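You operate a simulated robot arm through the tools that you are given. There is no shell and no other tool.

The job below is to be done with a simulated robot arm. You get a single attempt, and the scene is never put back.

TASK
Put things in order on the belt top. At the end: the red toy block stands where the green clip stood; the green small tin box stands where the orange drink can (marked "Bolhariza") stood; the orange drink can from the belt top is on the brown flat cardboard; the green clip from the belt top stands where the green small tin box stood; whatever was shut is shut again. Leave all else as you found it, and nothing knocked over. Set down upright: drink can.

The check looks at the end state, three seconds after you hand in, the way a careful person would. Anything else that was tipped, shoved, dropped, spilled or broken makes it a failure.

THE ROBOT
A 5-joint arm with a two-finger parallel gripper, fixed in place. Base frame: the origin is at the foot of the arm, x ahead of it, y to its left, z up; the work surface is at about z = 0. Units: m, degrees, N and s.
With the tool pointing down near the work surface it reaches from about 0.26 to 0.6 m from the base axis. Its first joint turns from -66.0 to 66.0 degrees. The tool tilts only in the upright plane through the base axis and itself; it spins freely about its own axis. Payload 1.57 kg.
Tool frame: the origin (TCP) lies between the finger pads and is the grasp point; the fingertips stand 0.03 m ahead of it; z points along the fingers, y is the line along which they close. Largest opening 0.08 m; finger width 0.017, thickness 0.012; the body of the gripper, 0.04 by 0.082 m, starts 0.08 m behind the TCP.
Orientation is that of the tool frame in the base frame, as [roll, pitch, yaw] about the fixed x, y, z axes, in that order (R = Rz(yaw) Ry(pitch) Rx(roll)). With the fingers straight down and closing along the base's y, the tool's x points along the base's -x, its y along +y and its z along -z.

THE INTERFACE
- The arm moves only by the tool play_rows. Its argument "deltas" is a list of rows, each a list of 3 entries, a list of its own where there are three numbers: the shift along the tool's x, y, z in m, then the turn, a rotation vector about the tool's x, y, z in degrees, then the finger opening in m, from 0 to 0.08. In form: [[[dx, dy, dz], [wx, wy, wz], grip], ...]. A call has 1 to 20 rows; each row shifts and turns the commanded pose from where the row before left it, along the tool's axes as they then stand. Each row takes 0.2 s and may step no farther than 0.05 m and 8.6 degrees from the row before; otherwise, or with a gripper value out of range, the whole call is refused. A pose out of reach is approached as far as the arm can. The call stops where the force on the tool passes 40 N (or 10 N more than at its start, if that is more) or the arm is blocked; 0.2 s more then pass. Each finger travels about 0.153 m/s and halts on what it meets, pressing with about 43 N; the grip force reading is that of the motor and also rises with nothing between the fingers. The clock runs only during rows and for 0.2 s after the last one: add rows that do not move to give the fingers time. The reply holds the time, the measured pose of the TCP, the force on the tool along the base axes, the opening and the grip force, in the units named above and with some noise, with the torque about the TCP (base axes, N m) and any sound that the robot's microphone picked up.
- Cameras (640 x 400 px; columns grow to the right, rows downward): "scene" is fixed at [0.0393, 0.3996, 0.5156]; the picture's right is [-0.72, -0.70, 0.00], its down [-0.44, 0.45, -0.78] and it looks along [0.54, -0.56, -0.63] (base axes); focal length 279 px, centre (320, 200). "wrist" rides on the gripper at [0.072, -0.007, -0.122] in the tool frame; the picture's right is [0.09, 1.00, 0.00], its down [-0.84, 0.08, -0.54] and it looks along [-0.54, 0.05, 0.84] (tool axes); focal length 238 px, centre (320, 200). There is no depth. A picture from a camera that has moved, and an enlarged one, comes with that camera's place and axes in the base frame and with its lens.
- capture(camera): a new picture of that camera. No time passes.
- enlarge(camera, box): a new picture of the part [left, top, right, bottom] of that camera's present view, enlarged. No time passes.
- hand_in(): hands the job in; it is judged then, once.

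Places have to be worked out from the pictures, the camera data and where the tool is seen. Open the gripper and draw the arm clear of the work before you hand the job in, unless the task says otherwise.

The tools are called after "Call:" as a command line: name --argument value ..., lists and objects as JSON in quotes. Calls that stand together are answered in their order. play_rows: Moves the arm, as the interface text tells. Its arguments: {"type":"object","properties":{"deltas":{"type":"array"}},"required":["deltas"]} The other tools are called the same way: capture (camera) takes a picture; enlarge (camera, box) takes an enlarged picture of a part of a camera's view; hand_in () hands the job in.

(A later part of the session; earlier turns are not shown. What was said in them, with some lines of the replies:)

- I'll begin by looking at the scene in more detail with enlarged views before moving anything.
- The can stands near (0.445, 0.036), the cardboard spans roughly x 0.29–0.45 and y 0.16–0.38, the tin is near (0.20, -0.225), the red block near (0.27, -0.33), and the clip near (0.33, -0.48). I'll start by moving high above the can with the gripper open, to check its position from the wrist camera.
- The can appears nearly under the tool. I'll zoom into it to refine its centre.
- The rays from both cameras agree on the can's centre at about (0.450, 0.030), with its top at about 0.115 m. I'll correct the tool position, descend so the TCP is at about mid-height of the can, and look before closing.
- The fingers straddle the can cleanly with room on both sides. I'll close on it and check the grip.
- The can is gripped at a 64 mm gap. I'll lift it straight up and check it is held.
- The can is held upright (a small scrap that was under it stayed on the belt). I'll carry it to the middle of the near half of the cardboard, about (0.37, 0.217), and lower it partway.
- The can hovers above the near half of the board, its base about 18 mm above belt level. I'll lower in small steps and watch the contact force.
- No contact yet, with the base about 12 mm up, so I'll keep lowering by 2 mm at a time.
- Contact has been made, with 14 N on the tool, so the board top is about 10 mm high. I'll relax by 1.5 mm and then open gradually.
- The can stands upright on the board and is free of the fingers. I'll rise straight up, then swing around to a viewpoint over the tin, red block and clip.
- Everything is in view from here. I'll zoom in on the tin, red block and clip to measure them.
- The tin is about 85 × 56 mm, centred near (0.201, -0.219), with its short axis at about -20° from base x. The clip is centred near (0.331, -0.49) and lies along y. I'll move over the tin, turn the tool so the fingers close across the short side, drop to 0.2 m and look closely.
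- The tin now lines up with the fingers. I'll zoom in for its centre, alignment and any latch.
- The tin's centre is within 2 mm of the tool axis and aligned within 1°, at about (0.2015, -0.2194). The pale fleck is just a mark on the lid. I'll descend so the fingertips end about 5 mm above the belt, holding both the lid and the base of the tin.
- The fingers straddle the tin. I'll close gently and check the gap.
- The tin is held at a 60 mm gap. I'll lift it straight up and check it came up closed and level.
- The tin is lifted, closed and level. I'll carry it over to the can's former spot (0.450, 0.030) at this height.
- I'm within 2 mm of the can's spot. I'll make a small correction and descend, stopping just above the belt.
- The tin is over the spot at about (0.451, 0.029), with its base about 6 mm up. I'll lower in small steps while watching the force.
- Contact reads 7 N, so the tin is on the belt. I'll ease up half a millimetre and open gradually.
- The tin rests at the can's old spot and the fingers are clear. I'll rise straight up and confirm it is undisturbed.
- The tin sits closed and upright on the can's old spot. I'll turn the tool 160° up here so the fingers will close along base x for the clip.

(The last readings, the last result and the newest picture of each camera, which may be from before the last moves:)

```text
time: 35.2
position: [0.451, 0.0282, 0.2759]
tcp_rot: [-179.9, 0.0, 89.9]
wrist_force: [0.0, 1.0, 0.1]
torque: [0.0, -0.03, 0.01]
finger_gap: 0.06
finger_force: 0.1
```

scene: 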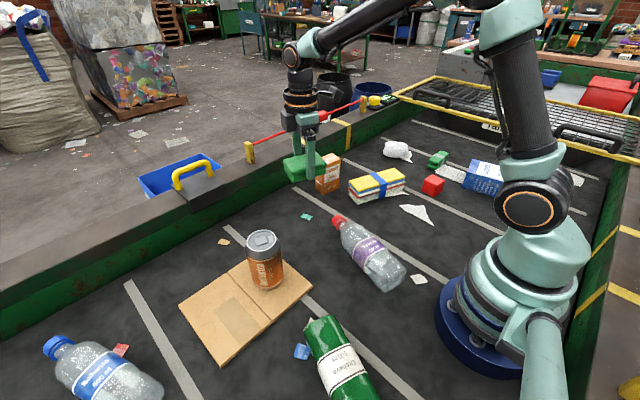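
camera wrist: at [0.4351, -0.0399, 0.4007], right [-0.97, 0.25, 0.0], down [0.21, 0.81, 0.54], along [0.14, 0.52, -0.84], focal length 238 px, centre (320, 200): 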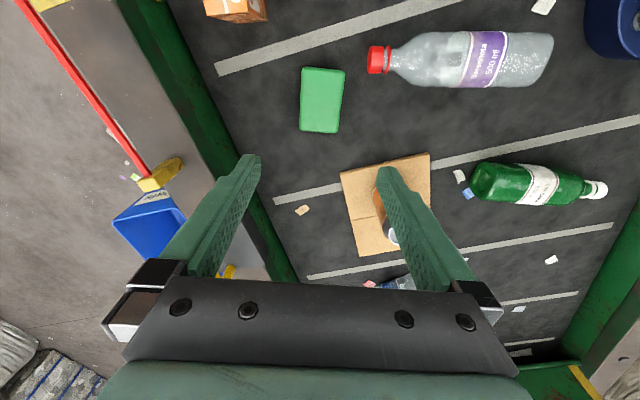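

The tool now has yaw 90°. I'll translate at height toward the clip, stopping a little short for a look.

Call:
play_rows --deltas '[[[-0.0213, -0.0055, 0], [0, 0, 0], 0.06], [[-0.0426, -0.0109, 0], [0, 0, 0], 0.06], [[-0.0426, -0.0109, 0], [0, 0, 0], 0.06], [[-0.0426, -0.0109, 0], [0, 0, 0], 0.06], [[-0.0426, -0.0109, 0], [0, 0, 0], 0.06], [[-0.0426, -0.0109, 0], [0, 0, 0], 0.06], [[-0.0426, -0.0109, 0], [0, 0, 0], 0.06], [[-0.0426, -0.0109, 0], [0, 0, 0], 0.06], [[-0.0426, -0.0109, 0], [0, 0, 0], 0.06], [[-0.0426, -0.0109, 0], [0, 0, 0], 0.06], [[-0.0426, -0.0109, 0], [0, 0, 0], 0.06], [[-0.0213, -0.0055, 0.03], [0, 0, 0], 0.06], [[0, 0, 0], [0, 0, 0], 0.06]]'

Call:
capture --camera "wrist"

Call:
capture --camera "scene"

```text
time: 38.0
position: [0.3312, -0.4392, 0.2436]
tcp_rot: [-180.0, 0.0, 90.0]
wrist_force: [0.3, 0.4, 0.3]
torque: [0.0, -0.02, 0.01]
finger_gap: 0.0598
finger_force: 0.1
```

```text
taken
camera wrist: at [0.3256, -0.3672, 0.3667], right [1.0, 0.09, 0.0], down [0.08, -0.84, 0.54], along [0.05, -0.54, -0.84], focal length 238 px, centre (320, 200)
```

wrist: 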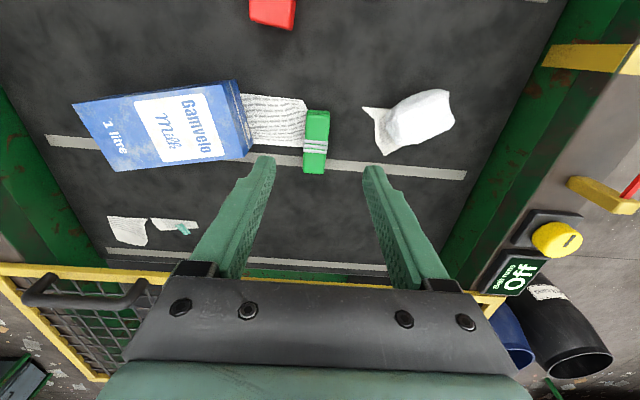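

```text
taken
```

scene: 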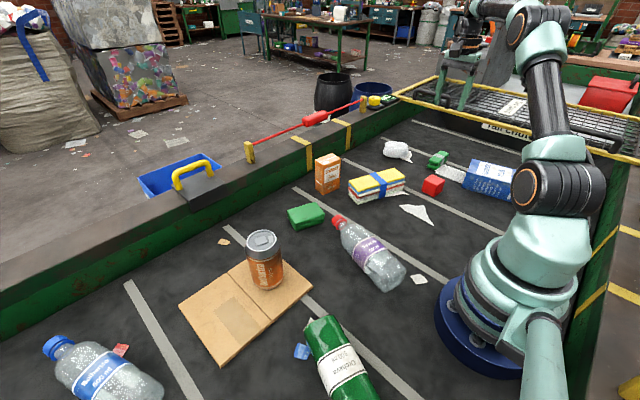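

The clip is right in view. I'll zoom in for its exact centre and angle.

Call:
enlarge --camera "wrist" --box '[256, 100, 384, 180]'

Call:
enlarge --camera "scene" --box '[400, 130, 496, 190]'

```text
5.00 times, centred on (320, 140) of wrist
camera zoom: at [0.3256, -0.3672, 0.3667], right [1.0, 0.09, 0.0], down [0.08, -0.84, 0.54], along [0.05, -0.54, -0.84], focal length 1192 px, centre (320, 500)
```

zoom: 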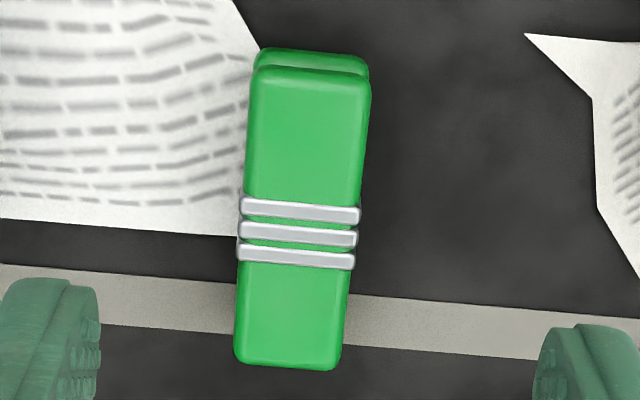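

```text
6.67 times, centred on (448, 160) of scene
camera zoom: at [0.0393, 0.3996, 0.5156], right [-0.72, -0.7, 0.0], down [-0.44, 0.45, -0.78], along [0.54, -0.56, -0.63], focal length 1862 px, centre (-533, 467)
```

zoom: 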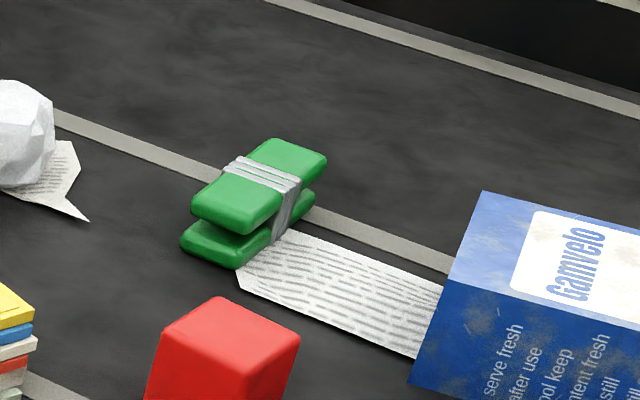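

The clip measures 89 × 33 mm, centred at about (0.331, -0.491) and aligned with the tool. I'll move over it and descend partway to re-check.

Call:
play_rows --deltas '[[[-0.026, -0.001, 0], [0, 0, 0], 0.06], [[-0.026, -0.001, 0], [0, 0, 0], 0.06], [[0, 0, 0.03], [0, 0, 0], 0.06], [[0, 0, 0.04], [0, 0, 0], 0.06], [[0, 0, 0.04], [0, 0, 0], 0.06], [[0, 0, 0.02], [0, 0, 0], 0.06], [[0, 0, 0], [0, 0, 0], 0.06]]'

Call:
capture --camera "wrist"

Call:
enlarge --camera "scene" --box '[380, 60, 540, 220]'

```text
time: 39.6
position: [0.3196, -0.4808, 0.1113]
tcp_rot: [180.0, 0.0, 90.0]
wrist_force: [-0.1, -0.6, 0.2]
torque: [-0.02, -0.03, 0.01]
finger_gap: 0.0599
finger_force: 0.0
out of reach, approached as far as the arm can: row 2
```

```text
taken
camera wrist: at [0.3143, -0.4084, 0.2333], right [1.0, 0.09, 0.0], down [0.08, -0.84, 0.54], along [0.05, -0.54, -0.84], focal length 238 px, centre (320, 200)
```

wrist: 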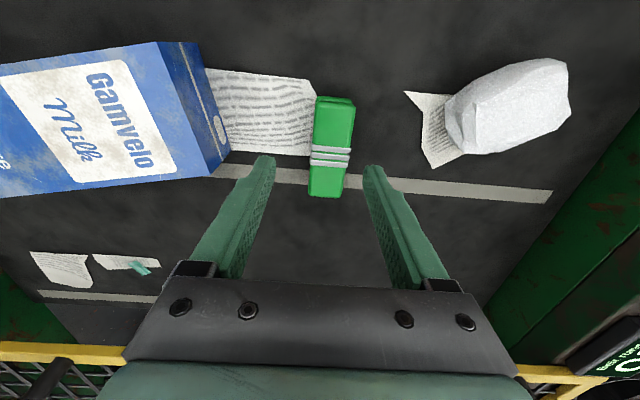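

```text
2.50 times, centred on (460, 140) of scene
camera zoom: at [0.0393, 0.3996, 0.5156], right [-0.72, -0.7, 0.0], down [-0.44, 0.45, -0.78], along [0.54, -0.56, -0.63], focal length 698 px, centre (-30, 350)
```

zoom: 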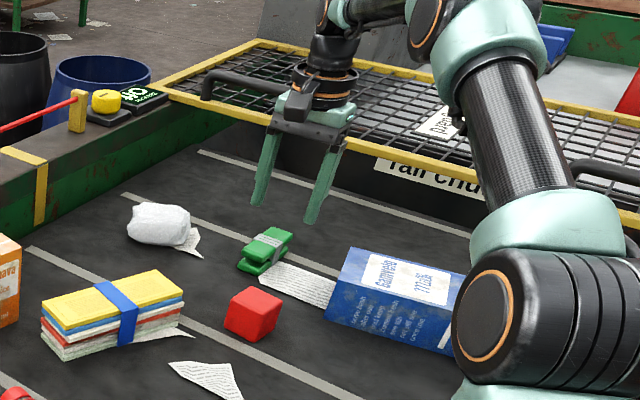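

The reach limit clipped the shift at that height, so the tool is now at about (0.320, -0.481, 0.111). I'll measure the clip again from this closer picture before correcting.

Call:
enlarge --camera "wrist" --box '[256, 80, 416, 210]'

```text
3.08 times, centred on (336, 145) of wrist
camera zoom: at [0.3143, -0.4084, 0.2333], right [1.0, 0.09, 0.0], down [0.08, -0.84, 0.54], along [0.05, -0.54, -0.84], focal length 733 px, centre (271, 369)
```

zoom: 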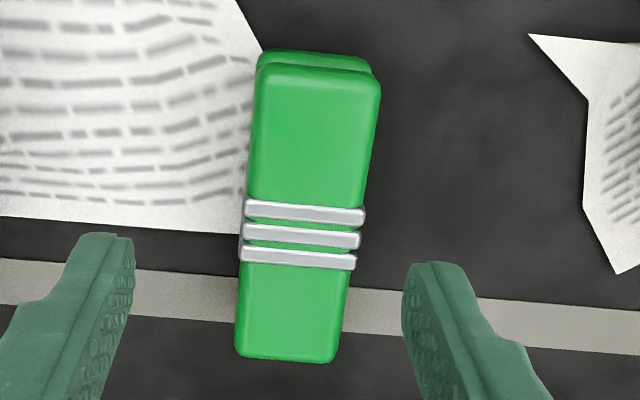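

The clip's centre is at about (0.330, -0.491), consistent with the earlier view. I'll lower to 0.08, then shift over it and check that the arm reaches.

Call:
play_rows --deltas '[[[0, 0, 0.03], [0, 0, 0], 0.06], [[-0.0055, 0.0047, 0], [0, 0, 0], 0.06], [[-0.0052, 0.0046, 0], [0, 0, 0], 0.06], [[0, 0, 0], [0, 0, 0], 0.06]]'

Call:
capture --camera "wrist"

```text
time: 40.6
position: [0.3287, -0.4906, 0.0828]
tcp_rot: [-179.9, 0.0, 90.1]
wrist_force: [-0.3, 0.2, -0.3]
torque: [0.01, 0.03, 0.05]
finger_gap: 0.0601
finger_force: 0.0
```

```text
taken
camera wrist: at [0.3236, -0.4194, 0.2037], right [1.0, 0.09, 0.0], down [0.08, -0.84, 0.54], along [0.05, -0.54, -0.84], focal length 238 px, centre (320, 200)
```

wrist: 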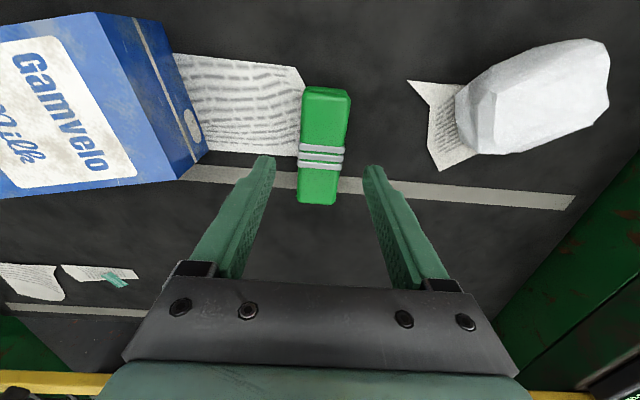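

It reached (0.329, -0.491) with the clip between the fingers. I'll descend to put the fingertips about 5 mm above the belt.

Call:
play_rows --deltas '[[[0, 0, 0.02], [0, 0, 0], 0.06], [[0, 0, 0.015], [0, 0, 0], 0.06], [[0, 0, 0.0115], [0, 0, 0], 0.06], [[0, 0, 0], [0, 0, 0], 0.06]]'

Call:
capture --camera "wrist"

Call:
enlarge --camera "scene" --box '[380, 100, 500, 200]'

```text
time: 41.6
position: [0.3316, -0.4913, 0.0363]
tcp_rot: [-180.0, 0.0, 89.9]
wrist_force: [1.5, -0.6, -0.1]
torque: [-0.02, -0.01, 0.01]
finger_gap: 0.0601
finger_force: 0.0
```

```text
taken
camera wrist: at [0.3247, -0.4195, 0.1573], right [1.0, 0.09, 0.0], down [0.08, -0.84, 0.54], along [0.05, -0.54, -0.84], focal length 238 px, centre (320, 200)
```

wrist: 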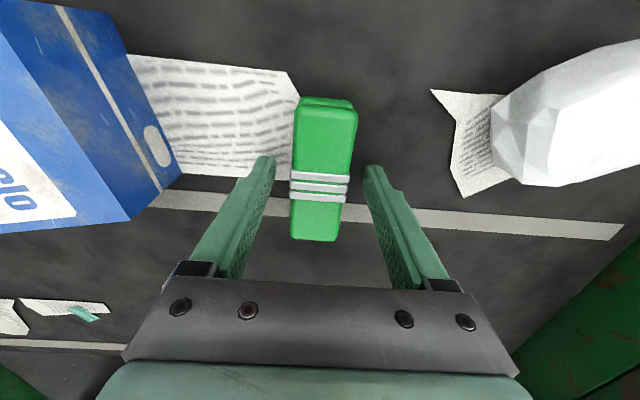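

```text
4.00 times, centred on (440, 150) of scene
camera zoom: at [0.0393, 0.3996, 0.5156], right [-0.72, -0.7, 0.0], down [-0.44, 0.45, -0.78], along [0.54, -0.56, -0.63], focal length 1117 px, centre (-160, 400)
```

zoom: 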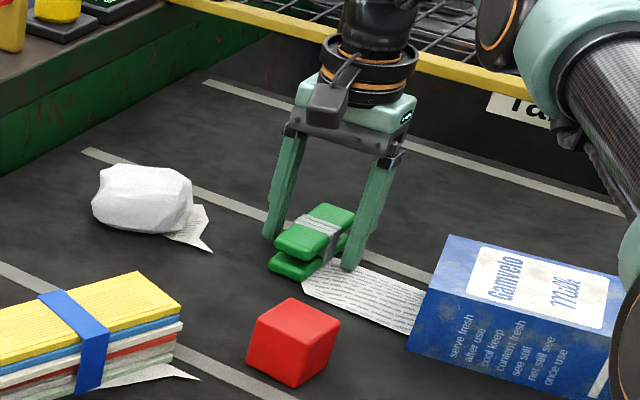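

The fingers straddle the clip at its bands. I'll close on it.

Call:
play_rows --deltas '[[[0, 0, 0], [0, 0, 0], 0.05], [[0, 0, 0], [0, 0, 0], 0.04], [[0, 0, 0], [0, 0, 0], 0.03], [[0, 0, 0], [0, 0, 0], 0.025], [[0, 0, 0], [0, 0, 0], 0.025]]'

Call:
capture --camera "wrist"

```text
time: 42.8
position: [0.3321, -0.4914, 0.0357]
tcp_rot: [-180.0, 0.0, 90.0]
wrist_force: [-0.1, -0.4, 0.5]
torque: [0.07, 0.0, 0.0]
finger_gap: 0.0334
finger_force: 40.8
```

```text
taken
camera wrist: at [0.3247, -0.4196, 0.1575], right [1.0, 0.09, 0.0], down [0.08, -0.84, 0.54], along [0.05, -0.54, -0.84], focal length 238 px, centre (320, 200)
```

wrist: 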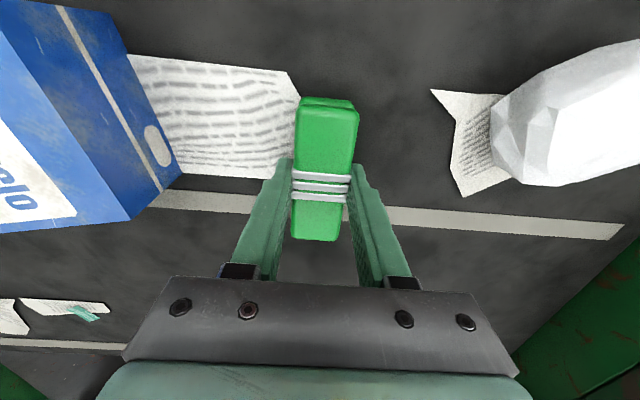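

The clip is held at a 33 mm gap. I'll lift it a little and check, staying low because of the reach limit out here.

Call:
play_rows --deltas '[[[0, 0, -0.01], [0, 0, 0], 0.025], [[0, 0, -0.02], [0, 0, 0], 0.025], [[0, 0, -0.03], [0, 0, 0], 0.025], [[0, 0, -0.02], [0, 0, 0], 0.025], [[0, 0, 0], [0, 0, 0], 0.025]]'

Call:
capture --camera "wrist"

Call:
enlarge --camera "scene" --box '[380, 80, 540, 220]'

```text
time: 44.0
position: [0.3317, -0.4908, 0.1153]
tcp_rot: [180.0, -0.1, 89.9]
wrist_force: [-0.9, -0.1, 0.6]
torque: [-0.02, -0.02, 0.02]
finger_gap: 0.0329
finger_force: 40.5
```

```text
taken
camera wrist: at [0.3248, -0.4185, 0.237], right [1.0, 0.09, 0.0], down [0.08, -0.84, 0.54], along [0.05, -0.54, -0.84], focal length 238 px, centre (320, 200)
```

wrist: 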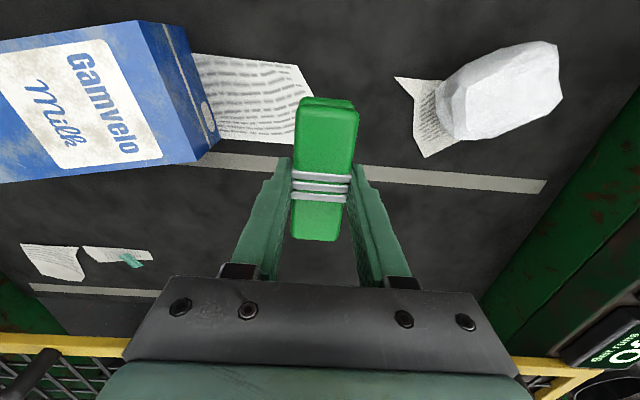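

```text
2.86 times, centred on (460, 150) of scene
camera zoom: at [0.0393, 0.3996, 0.5156], right [-0.72, -0.7, 0.0], down [-0.44, 0.45, -0.78], along [0.54, -0.56, -0.63], focal length 798 px, centre (-80, 343)
```

zoom: 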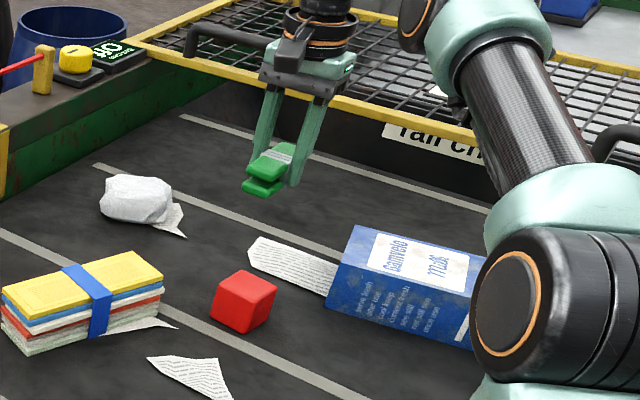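

The clip is lifted whole. I'll carry it inward over the red block, rising as I go, to the tin's old spot (0.2015, -0.2194).

Call:
play_rows --deltas '[[[0.0194, -0.0093, -0.02], [0, 0, 0], 0.025], [[0.0362, -0.0174, -0.02], [0, 0, 0], 0.025], [[0.0362, -0.0174, -0.02], [0, 0, 0], 0.025], [[0.0362, -0.0174, 0], [0, 0, 0], 0.025], [[0.0362, -0.0174, 0], [0, 0, 0], 0.025], [[0.0362, -0.0174, 0], [0, 0, 0], 0.025], [[0.0362, -0.0174, 0], [0, 0, 0], 0.025], [[0.0347, -0.0168, 0], [0, 0, 0], 0.025], [[0, 0, 0], [0, 0, 0], 0.025], [[0, 0, 0], [0, 0, 0], 0.025]]'

Call:
capture --camera "wrist"

Call:
capture --camera "scene"

```text
time: 46.2
position: [0.2005, -0.221, 0.1763]
tcp_rot: [179.9, 0.0, 89.9]
wrist_force: [-0.1, -0.1, -0.7]
torque: [0.02, -0.03, -0.02]
finger_gap: 0.033
finger_force: 41.3
```

```text
taken
camera wrist: at [0.1945, -0.1491, 0.2973], right [1.0, 0.09, 0.0], down [0.08, -0.84, 0.54], along [0.05, -0.54, -0.84], focal length 238 px, centre (320, 200)
```

wrist: 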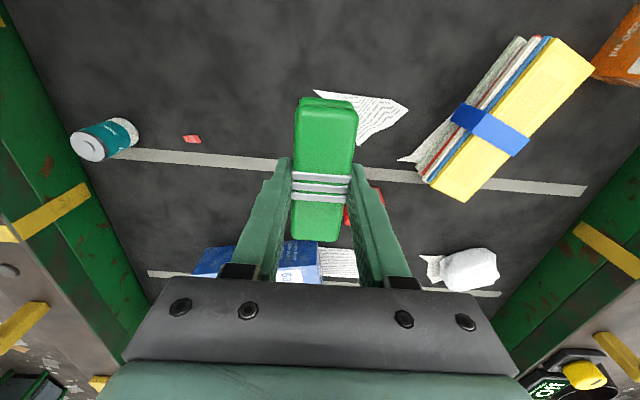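

```text
taken
```

scene: 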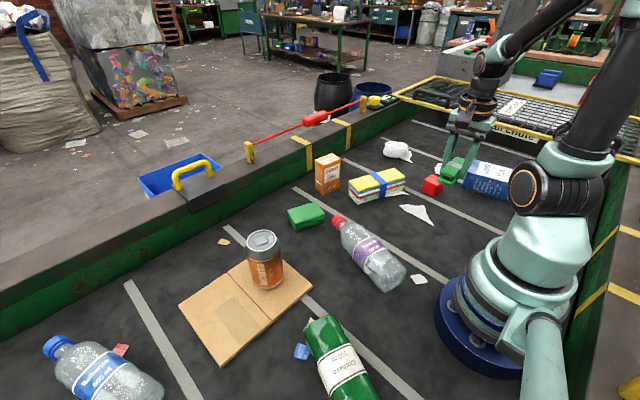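

I'm within 2 mm of the target. I'll correct slightly and lower the clip to just above the belt.

Call:
play_rows --deltas '[[[0.0014, 0.0003, 0.0], [0, 0, 0], 0.025], [[0, 0, 0.04], [0, 0, 0], 0.025], [[0, 0, 0.04], [0, 0, 0], 0.025], [[0, 0, 0.03], [0, 0, 0], 0.025], [[0, 0, 0.015], [0, 0, 0], 0.025], [[0, 0, 0.008], [0, 0, 0], 0.025], [[0, 0, 0], [0, 0, 0], 0.025]]'

Call:
capture --camera "wrist"

Call:
enlarge --camera "scene" --box '[380, 120, 520, 240]'

```text
time: 47.8
position: [0.2005, -0.2181, 0.0408]
tcp_rot: [180.0, 0.0, 90.0]
wrist_force: [0.2, 0.1, -0.4]
torque: [0.0, -0.06, 0.01]
finger_gap: 0.0332
finger_force: 41.3
```

```text
taken
camera wrist: at [0.1943, -0.1468, 0.1636], right [1.0, 0.09, 0.0], down [0.08, -0.84, 0.54], along [0.05, -0.54, -0.84], focal length 238 px, centre (320, 200)
```

wrist: 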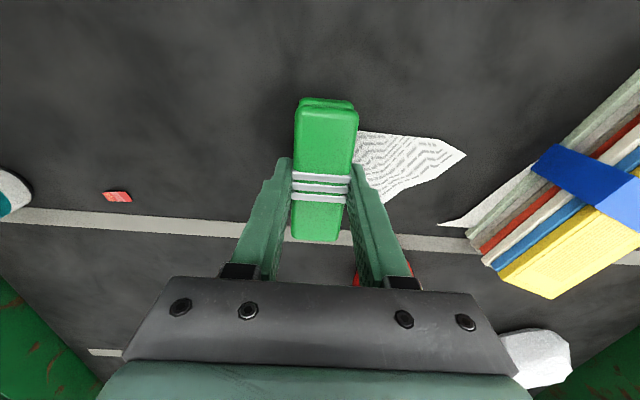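

```text
3.33 times, centred on (450, 180) of scene
camera zoom: at [0.0393, 0.3996, 0.5156], right [-0.72, -0.7, 0.0], down [-0.44, 0.45, -0.78], along [0.54, -0.56, -0.63], focal length 931 px, centre (-113, 267)
```

zoom: 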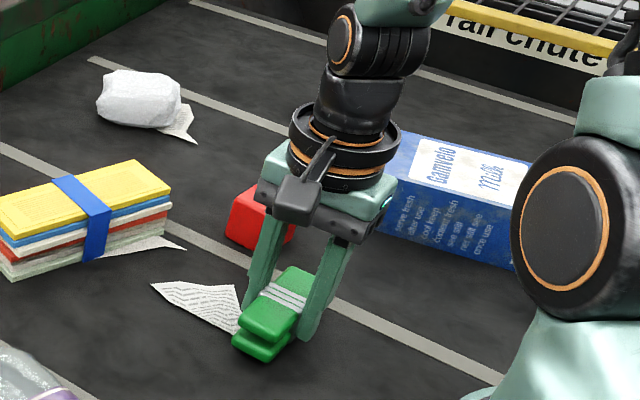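

Base clearance is now about 5 mm. I'll lower in fine steps until contact shows in the force.

Call:
play_rows --deltas '[[[0, 0, 0.002], [0, 0, 0], 0.025], [[0, 0, 0.0015], [0, 0, 0], 0.025], [[0, 0, 0], [0, 0, 0], 0.025]]'

Call:
play_rows --deltas '[[[0, 0, 0.0015], [0, 0, 0], 0.025], [[0, 0, 0], [0, 0, 0], 0.025]]'

```text
time: 48.6
position: [0.1999, -0.2183, 0.0386]
tcp_rot: [-180.0, -0.1, 90.1]
wrist_force: [-0.4, 1.2, -1.9]
torque: [0.01, -0.01, -0.02]
finger_gap: 0.033
finger_force: 41.2
```

```text
time: 49.2
position: [0.201, -0.2187, 0.0365]
tcp_rot: [-179.8, 0.0, 90.0]
wrist_force: [0.6, -0.1, -0.9]
torque: [-0.01, -0.01, 0.0]
finger_gap: 0.0328
finger_force: 41.3
```

No contact yet, so I'll take another 1 mm step and read the force.

Call:
play_rows --deltas '[[[0, 0, 0.001], [0, 0, 0], 0.025], [[0, 0, 0], [0, 0, 0], 0.025]]'

```text
time: 49.8
position: [0.2009, -0.219, 0.0356]
tcp_rot: [180.0, 0.0, 89.9]
wrist_force: [-0.6, 0.1, -0.7]
torque: [-0.01, -0.01, 0.0]
finger_gap: 0.033
finger_force: 41.3
```

Call:
play_rows --deltas '[[[0, 0, 0.001], [0, 0, 0], 0.025], [[0, 0, 0], [0, 0, 0], 0.025]]'

```text
time: 50.4
position: [0.2012, -0.2187, 0.0356]
tcp_rot: [-180.0, 0.0, 90.0]
wrist_force: [-2.4, -1.6, 8.8]
torque: [0.08, 0.1, -0.01]
finger_gap: 0.0329
finger_force: 41.7
```

The last step shows 8.8 N of contact, so the clip rests on the belt. I'll ease off slightly and open to 0.06.

Call:
play_rows --deltas '[[[0, 0, -0.0005], [0, 0, 0], 0.025], [[0, 0, 0], [0, 0, 0], 0.036], [[0, 0, 0], [0, 0, 0], 0.045], [[0, 0, 0], [0, 0, 0], 0.06], [[0, 0, 0], [0, 0, 0], 0.06]]'

Call:
capture --camera "wrist"

```text
time: 51.6
position: [0.2012, -0.2179, 0.0349]
tcp_rot: [-179.9, 0.0, 90.0]
wrist_force: [-0.4, 1.2, 0.3]
torque: [-0.02, 0.0, -0.02]
finger_gap: 0.0601
finger_force: 0.0
```

```text
taken
camera wrist: at [0.195, -0.1463, 0.1574], right [1.0, 0.09, 0.0], down [0.08, -0.84, 0.54], along [0.05, -0.54, -0.84], focal length 238 px, centre (320, 200)
```

wrist: 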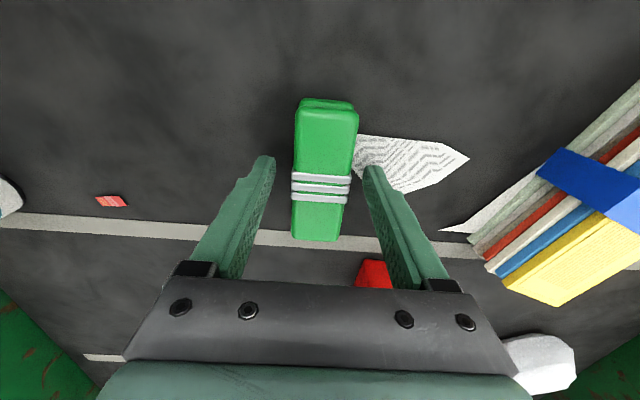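

The clip lies flat on the tin's old spot. I'll rise straight up, then move over the red block for a look.

Call:
play_rows --deltas '[[[0, 0, -0.015], [0, 0, 0], 0.06], [[0, 0, -0.03], [0, 0, 0], 0.06], [[0, 0, -0.04], [0, 0, 0], 0.06], [[0, 0, -0.045], [0, 0, 0], 0.06], [[0, 0, -0.04], [0, 0, 0], 0.06], [[-0.038, 0.022, 0], [0, 0, 0], 0.06], [[-0.038, 0.022, 0], [0, 0, 0], 0.06], [[-0.038, 0.022, 0], [0, 0, 0], 0.06], [[0, 0, 0], [0, 0, 0], 0.06]]'

Call:
capture --camera "wrist"

Call:
capture --camera "scene"

```text
time: 53.6
position: [0.2667, -0.333, 0.2045]
tcp_rot: [180.0, 0.0, 90.1]
wrist_force: [0.3, 0.4, -0.6]
torque: [0.0, 0.0, -0.01]
finger_gap: 0.06
finger_force: 0.1
```

```text
taken
camera wrist: at [0.2617, -0.2614, 0.3264], right [1.0, 0.09, 0.0], down [0.08, -0.84, 0.54], along [0.05, -0.54, -0.84], focal length 238 px, centre (320, 200)
```

wrist: 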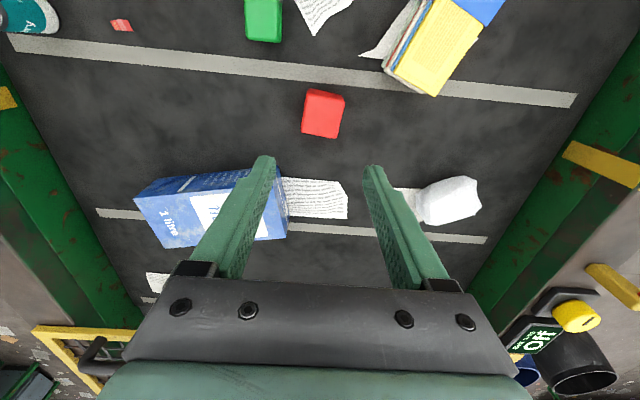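

```text
taken
```

scene: 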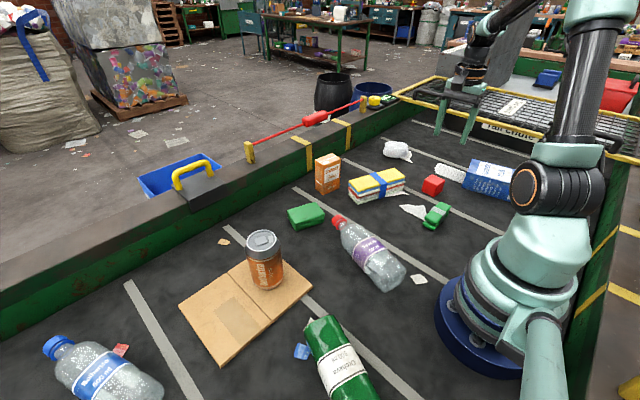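

The clip lies well placed in the scene view. I'll zoom in on the red block for its centre and rotation.

Call:
enlarge --camera "wrist" --box '[272, 75, 368, 150]'

Call:
enlarge --camera "scene" --box '[396, 160, 476, 235]'

```text
5.33 times, centred on (320, 112) of wrist
camera zoom: at [0.2617, -0.2614, 0.3264], right [1.0, 0.09, 0.0], down [0.08, -0.84, 0.54], along [0.05, -0.54, -0.84], focal length 1271 px, centre (320, 667)
```

zoom: 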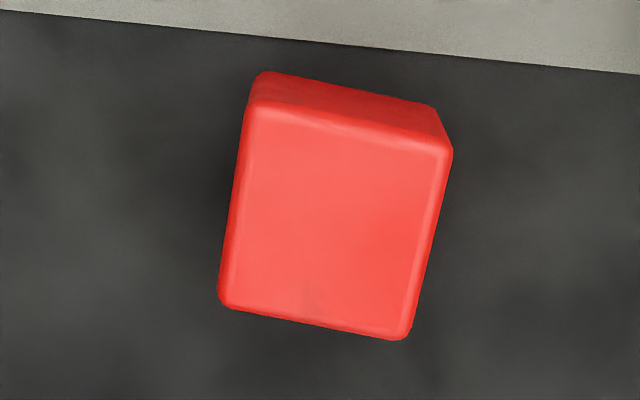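

```text
5.33 times, centred on (436, 198) of scene
camera zoom: at [0.0393, 0.3996, 0.5156], right [-0.72, -0.7, 0.0], down [-0.44, 0.45, -0.78], along [0.54, -0.56, -0.63], focal length 1489 px, centre (-299, 213)
```

zoom: 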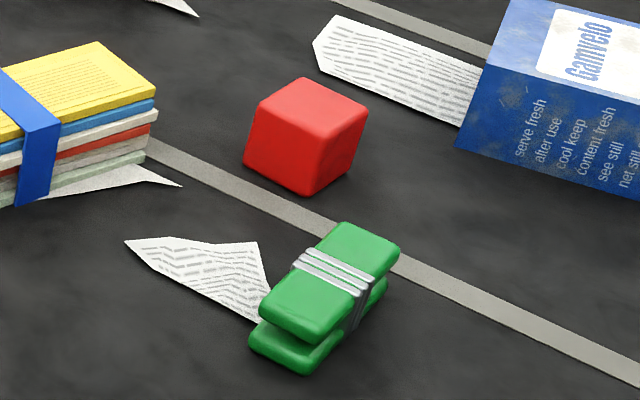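

The red block is about 42 mm, centred near (0.268, -0.330) and turned about 6° from the tool. I'll align to it and descend around it.

Call:
play_rows --deltas '[[[0.0034, 0.0015, 0.0], [0, 0, 0], 0.07], [[0, 0, 0.0], [0, 0, 6.1], 0.07], [[0, 0, 0.04], [0, 0, 0], 0.07], [[0, 0, 0.04], [0, 0, 0], 0.07], [[0, 0, 0.03], [0, 0, 0], 0.07], [[0, 0, 0.02], [0, 0, 0], 0.07], [[0, 0, 0], [0, 0, 0], 0.07]]'

Call:
capture --camera "wrist"

```text
time: 55.2
position: [0.2667, -0.3307, 0.075]
tcp_rot: [-180.0, 0.0, 83.9]
wrist_force: [0.1, -0.1, -0.4]
torque: [-0.02, -0.01, 0.01]
finger_gap: 0.07
finger_force: 0.2
```

```text
taken
camera wrist: at [0.2691, -0.2579, 0.1971], right [1.0, -0.01, 0.0], down [-0.01, -0.84, 0.54], along [-0.01, -0.54, -0.84], focal length 238 px, centre (320, 200)
```

wrist: 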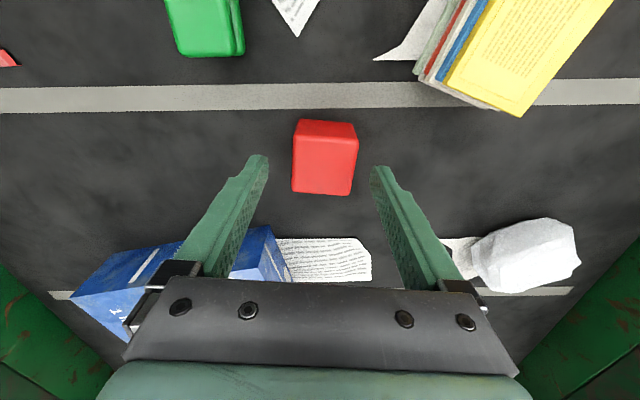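

The block is nearly centred. I'll nudge 2 mm, finish the descent to TCP 0.043, and close.

Call:
play_rows --deltas '[[[0, 0.002, 0.0], [0, 0, 0], 0.07], [[0, 0, 0.018], [0, 0, 0], 0.07], [[0, 0, 0.014], [0, 0, 0], 0.07], [[0, 0, 0], [0, 0, 0], 0.07], [[0, 0, 0], [0, 0, 0], 0.06], [[0, 0, 0], [0, 0, 0], 0.05], [[0, 0, 0], [0, 0, 0], 0.04], [[0, 0, 0], [0, 0, 0], 0.033], [[0, 0, 0], [0, 0, 0], 0.033]]'

Call:
capture --camera "wrist"

Call:
enlarge --camera "scene" --box '[380, 100, 520, 240]'

```text
time: 57.2
position: [0.271, -0.3293, 0.0449]
tcp_rot: [-180.0, 0.1, 83.9]
wrist_force: [0.5, -0.3, 0.9]
torque: [0.0, 0.0, -0.01]
finger_gap: 0.0437
finger_force: 42.6
```

```text
taken
camera wrist: at [0.2723, -0.2567, 0.1659], right [1.0, -0.01, 0.0], down [-0.01, -0.84, 0.54], along [-0.01, -0.54, -0.84], focal length 238 px, centre (320, 200)
```

wrist: 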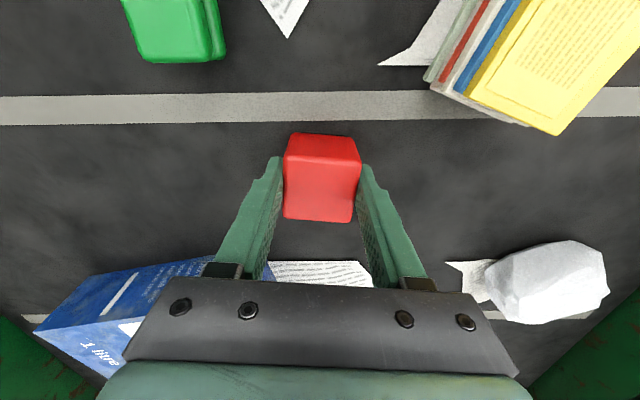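

```text
2.86 times, centred on (450, 170) of scene
camera zoom: at [0.0393, 0.3996, 0.5156], right [-0.72, -0.7, 0.0], down [-0.44, 0.45, -0.78], along [0.54, -0.56, -0.63], focal length 798 px, centre (-51, 286)
```

zoom: 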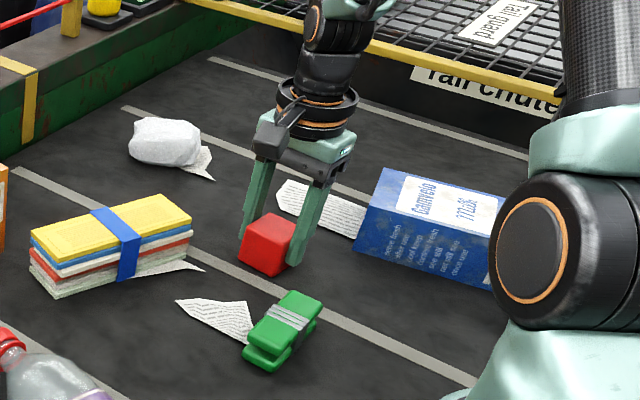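

The block is gripped at a 43.7 mm gap. I'll zoom in to see how it sits relative to the tool axis so I can place it accurately.

Call:
enlarge --camera "wrist" --box '[256, 120, 384, 240]'

```text
3.33 times, centred on (320, 180) of wrist
camera zoom: at [0.2723, -0.2567, 0.1659], right [1.0, -0.01, 0.0], down [-0.01, -0.84, 0.54], along [-0.01, -0.54, -0.84], focal length 794 px, centre (320, 267)
```

zoom: 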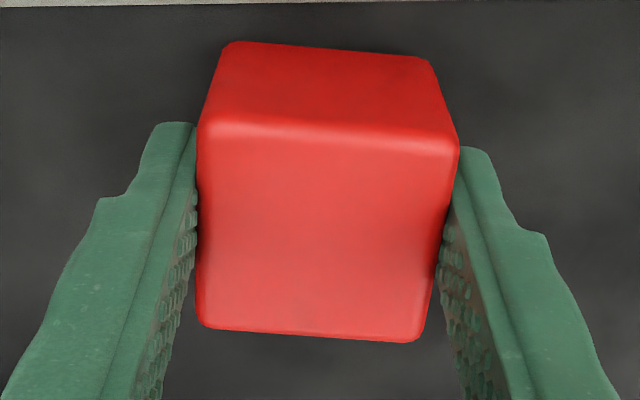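

The block is centred on the tool axis within about 1 mm. I'll lift to about 0.11 m and carry it outward to the clip's old spot (0.3315, -0.491).

Call:
play_rows --deltas '[[[0, 0, -0.01], [0, 0, 0], 0.033], [[0, 0, -0.025], [0, 0, 0], 0.033], [[0, 0, -0.03], [0, 0, 0], 0.033], [[0, 0, 0], [0, 0, 0], 0.033], [[-0.0154, 0.0077, 0], [0, 0, 0], 0.033], [[-0.0307, 0.0154, 0], [0, 0, 0], 0.033], [[-0.0307, 0.0154, 0], [0, 0, 0], 0.033], [[-0.0307, 0.0154, 0], [0, 0, 0], 0.033], [[-0.0307, 0.0154, 0], [0, 0, 0], 0.033], [[-0.0154, 0.0077, 0], [0, 0, 0], 0.033], [[0, 0, 0], [0, 0, 0], 0.033], [[0, 0, 0], [0, 0, 0], 0.033]]'

Call:
capture --camera "wrist"

Call:
enlarge --camera "scene" --box '[380, 80, 540, 240]'

```text
time: 59.8
position: [0.3288, -0.4894, 0.1075]
tcp_rot: [-179.9, 0.0, 84.0]
wrist_force: [0.4, 0.8, -0.3]
torque: [0.0, 0.02, 0.03]
finger_gap: 0.0441
finger_force: 43.0
```

```text
taken
camera wrist: at [0.3314, -0.4176, 0.2304], right [1.0, -0.01, 0.0], down [-0.01, -0.84, 0.54], along [-0.01, -0.54, -0.84], focal length 238 px, centre (320, 200)
```

wrist: 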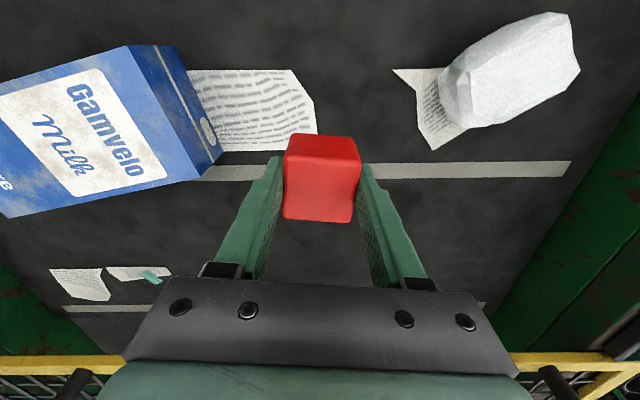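

```text
2.50 times, centred on (460, 160) of scene
camera zoom: at [0.0393, 0.3996, 0.5156], right [-0.72, -0.7, 0.0], down [-0.44, 0.45, -0.78], along [0.54, -0.56, -0.63], focal length 698 px, centre (-30, 300)
```

zoom: 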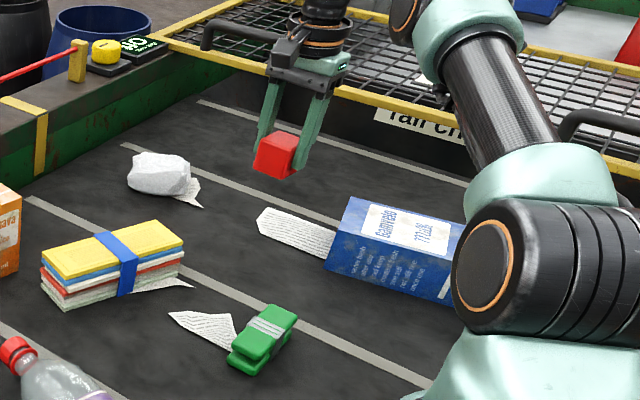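

I'm at about (0.330, -0.490), within 2 mm of the target. I'll lower the block to just above the belt.

Call:
play_rows --deltas '[[[-0.0005, 0.001, 0.0], [0, 0, 0], 0.033], [[0, 0, 0.025], [0, 0, 0], 0.033], [[0, 0, 0.02], [0, 0, 0], 0.033], [[0, 0, 0.012], [0, 0, 0], 0.033], [[0, 0, 0.0], [0, 0, 0], 0.033]]'

Call:
capture --camera "wrist"

Call:
enlarge --camera "scene" --box '[380, 100, 500, 200]'

```text
time: 61.0
position: [0.3323, -0.4903, 0.051]
tcp_rot: [180.0, 0.1, 83.8]
wrist_force: [0.1, -0.1, -0.9]
torque: [-0.01, 0.0, -0.01]
finger_gap: 0.0438
finger_force: 42.7
```

```text
taken
camera wrist: at [0.3337, -0.418, 0.173], right [1.0, -0.01, 0.0], down [-0.01, -0.84, 0.54], along [-0.01, -0.54, -0.84], focal length 238 px, centre (320, 200)
```

wrist: 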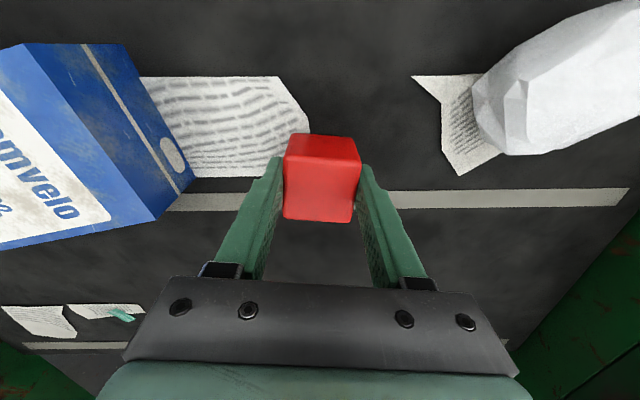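

```text
4.00 times, centred on (440, 150) of scene
camera zoom: at [0.0393, 0.3996, 0.5156], right [-0.72, -0.7, 0.0], down [-0.44, 0.45, -0.78], along [0.54, -0.56, -0.63], focal length 1117 px, centre (-160, 400)
```

zoom: 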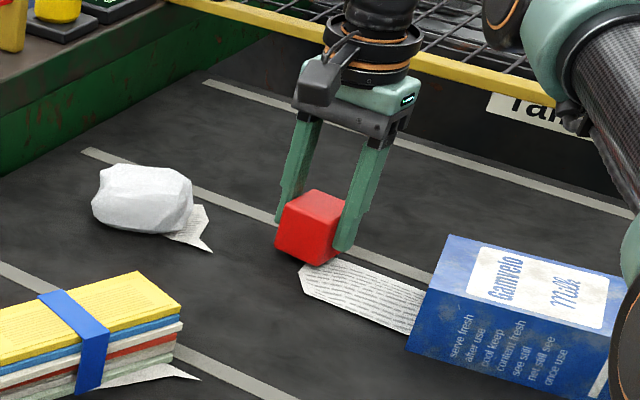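

The block is on target with its base about 6 mm up. I'll lower in fine steps toward contact.

Call:
play_rows --deltas '[[[0, 0, 0.003], [0, 0, 0], 0.033], [[0, 0, 0.002], [0, 0, 0], 0.033], [[0, 0, 0], [0, 0, 0], 0.033]]'

Call:
play_rows --deltas '[[[0, 0, 0.001], [0, 0, 0], 0.033], [[0, 0, 0], [0, 0, 0], 0.033]]'

```text
time: 61.8
position: [0.3314, -0.4904, 0.0462]
tcp_rot: [180.0, 0.1, 83.9]
wrist_force: [-0.3, 0.3, -0.7]
torque: [-0.01, -0.01, 0.0]
finger_gap: 0.0437
finger_force: 42.4
```

```text
time: 62.4
position: [0.3318, -0.4916, 0.0457]
tcp_rot: [179.9, -0.1, 83.9]
wrist_force: [-0.2, 0.3, 0.0]
torque: [-0.03, 0.01, 0.01]
finger_gap: 0.0439
finger_force: 43.4
```

The force has dropped to about zero, so contact is near. I'll take one more millimetre step.

Call:
play_rows --deltas '[[[0, 0, 0.001], [0, 0, 0], 0.033], [[0, 0, 0], [0, 0, 0], 0.033]]'

```text
time: 63.0
position: [0.3323, -0.4902, 0.0445]
tcp_rot: [179.9, 0.0, 84.0]
wrist_force: [0.4, 0.2, -0.2]
torque: [0.0, -0.04, -0.02]
finger_gap: 0.044
finger_force: 43.1
```

Call:
play_rows --deltas '[[[0, 0, 0.001], [0, 0, 0], 0.033], [[0, 0, 0], [0, 0, 0], 0.033]]'

```text
time: 63.6
position: [0.3325, -0.4899, 0.0434]
tcp_rot: [-180.0, 0.1, 83.9]
wrist_force: [-0.2, 0.2, -0.4]
torque: [0.0, 0.0, 0.0]
finger_gap: 0.044
finger_force: 42.6
```

Still no clear contact, so I'll continue with another 1 mm.

Call:
play_rows --deltas '[[[0, 0, 0.001], [0, 0, 0], 0.033], [[0, 0, 0], [0, 0, 0], 0.033]]'

```text
time: 64.2
position: [0.3316, -0.491, 0.0436]
tcp_rot: [179.9, 0.1, 83.9]
wrist_force: [-5.0, 2.5, 11.7]
torque: [0.14, 0.21, 0.0]
finger_gap: 0.0441
finger_force: 43.3
```

Contact reads 11.7 N, so the block is on the belt. I'll ease off 0.7 mm and open gradually.

Call:
play_rows --deltas '[[[0, 0, -0.0007], [0, 0, 0], 0.033], [[0, 0, 0], [0, 0, 0], 0.046], [[0, 0, 0], [0, 0, 0], 0.052], [[0, 0, 0], [0, 0, 0], 0.065], [[0, 0, 0], [0, 0, 0], 0.065]]'

Call:
capture --camera "wrist"

```text
time: 65.4
position: [0.3316, -0.4923, 0.0435]
tcp_rot: [-180.0, 0.1, 83.8]
wrist_force: [0.5, -0.1, 0.2]
torque: [0.01, -0.02, 0.0]
finger_gap: 0.0648
finger_force: 0.0
```

```text
taken
camera wrist: at [0.3333, -0.4181, 0.1653], right [1.0, -0.01, 0.0], down [-0.01, -0.84, 0.54], along [-0.01, -0.54, -0.84], focal length 238 px, centre (320, 200)
```

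wrist: 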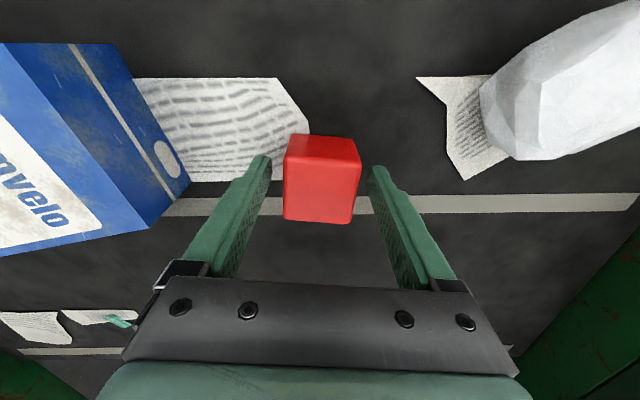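

The block stands free at the clip's old spot. I'll rise vertically clear of it, then draw the arm inward and up.

Call:
play_rows --deltas '[[[0, 0, -0.012], [0, 0, 0], 0.065], [[0, 0, -0.025], [0, 0, 0], 0.065], [[0, 0, -0.03], [0, 0, 0], 0.065], [[0, 0, 0], [0, 0, 0], 0.065], [[0.0345, 0.0006, -0.0243], [0, 0, 0], 0.065], [[0.0345, 0.0006, -0.0243], [0, 0, 0], 0.065], [[0.0345, 0.0006, -0.0243], [0, 0, 0], 0.065], [[0.0345, 0.0006, -0.0243], [0, 0, 0], 0.065], [[0.0345, 0.0006, -0.0243], [0, 0, 0], 0.065], [[0.0345, 0.0006, -0.0243], [0, 0, 0], 0.065], [[0.0345, 0.0006, -0.0243], [0, 0, 0], 0.065], [[0, 0, 0], [0, 0, 0], 0.08], [[0, 0, 0], [0, 0, 0], 0.08]]'

Call:
capture --camera "wrist"

Call:
capture --camera "scene"

Call:
enlarge --camera "scene" --box '[380, 130, 520, 240]'

Call:
enlarge --camera "scene" --box '[200, 160, 400, 320]'

```text
time: 68.2
position: [0.3603, -0.2483, 0.2793]
tcp_rot: [-180.0, 0.0, 83.8]
wrist_force: [0.2, -0.2, -0.6]
torque: [0.02, -0.01, -0.02]
finger_gap: 0.0803
finger_force: 0.1
```

```text
taken
camera wrist: at [0.362, -0.1762, 0.4011], right [1.0, -0.01, 0.0], down [-0.01, -0.84, 0.54], along [-0.01, -0.54, -0.84], focal length 238 px, centre (320, 200)
```

wrist: 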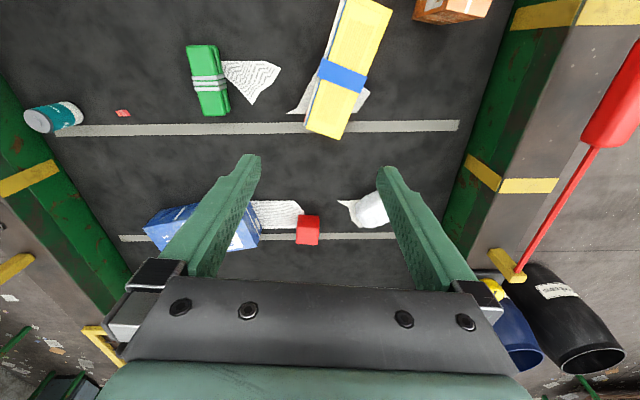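

```text
taken
```

scene: 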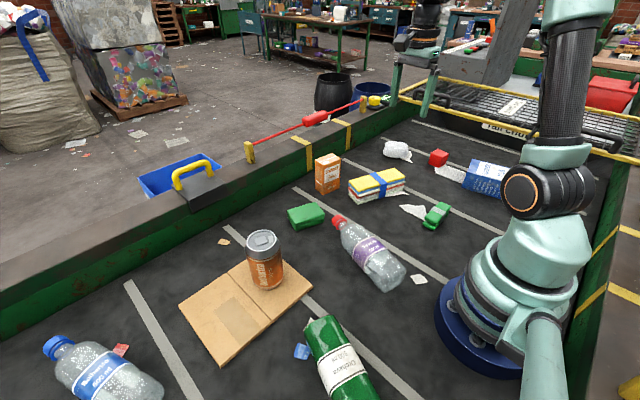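

```text
3.64 times, centred on (450, 185) of scene
camera zoom: at [0.0393, 0.3996, 0.5156], right [-0.72, -0.7, 0.0], down [-0.44, 0.45, -0.78], along [0.54, -0.56, -0.63], focal length 1015 px, centre (-153, 254)
```

zoom: 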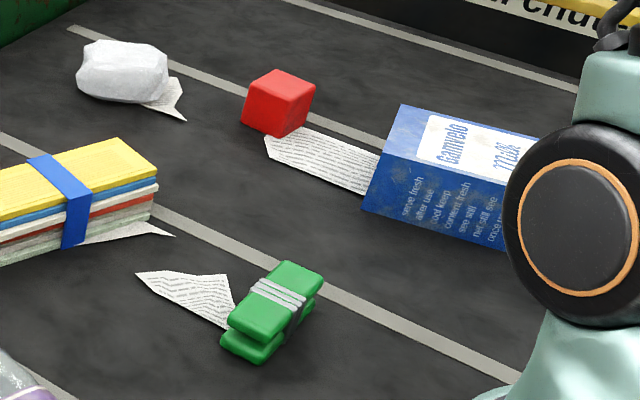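

```text
2.50 times, centred on (300, 240) of scene
camera zoom: at [0.0393, 0.3996, 0.5156], right [-0.72, -0.7, 0.0], down [-0.44, 0.45, -0.78], along [0.54, -0.56, -0.63], focal length 698 px, centre (370, 100)
```

zoom: 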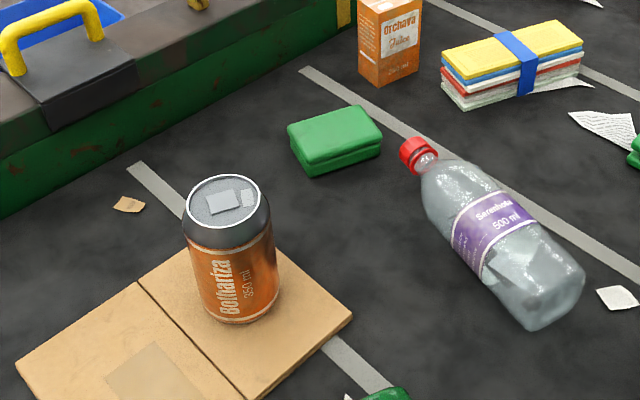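

All four items check out. The can is upright on the cardboard, the tin sits shut at the can's old spot, the clip is at the tin's old spot and the red block is at the clip's old spot. Nothing else looks disturbed, and the gripper is open and well above the work, so I'm handing the job in.

Call:
hand_in

```text
The job is handed in.
```

I moved all four items to their places and handed in the job. In the last pictures everything else looked undisturbed, with nothing tipped. I haven't seen the check's verdict.

| Item | Now at | Position (x, y in m) |
|---|---|---|
| Orange drink can | On the brown cardboard, upright | 0.369, 0.217 |
| Green tin box | Where the can stood, still shut | 0.452, 0.029 |
| Green clip | Where the tin box stood | 0.201, -0.218 |
| Red toy block | Where the clip stood | 0.332, -0.491 |

By my measurements, the tin, clip and block are each within about 3 mm of the spot they replaced.

- **Scrap under the can:** a small paper scrap lay under the can. I left it there, and the tin now covers it as the can did.
- **Shut items:** I didn't open anything, so nothing needed shutting again.

The gripper was open and the arm raised clear of the belt when I handed in.
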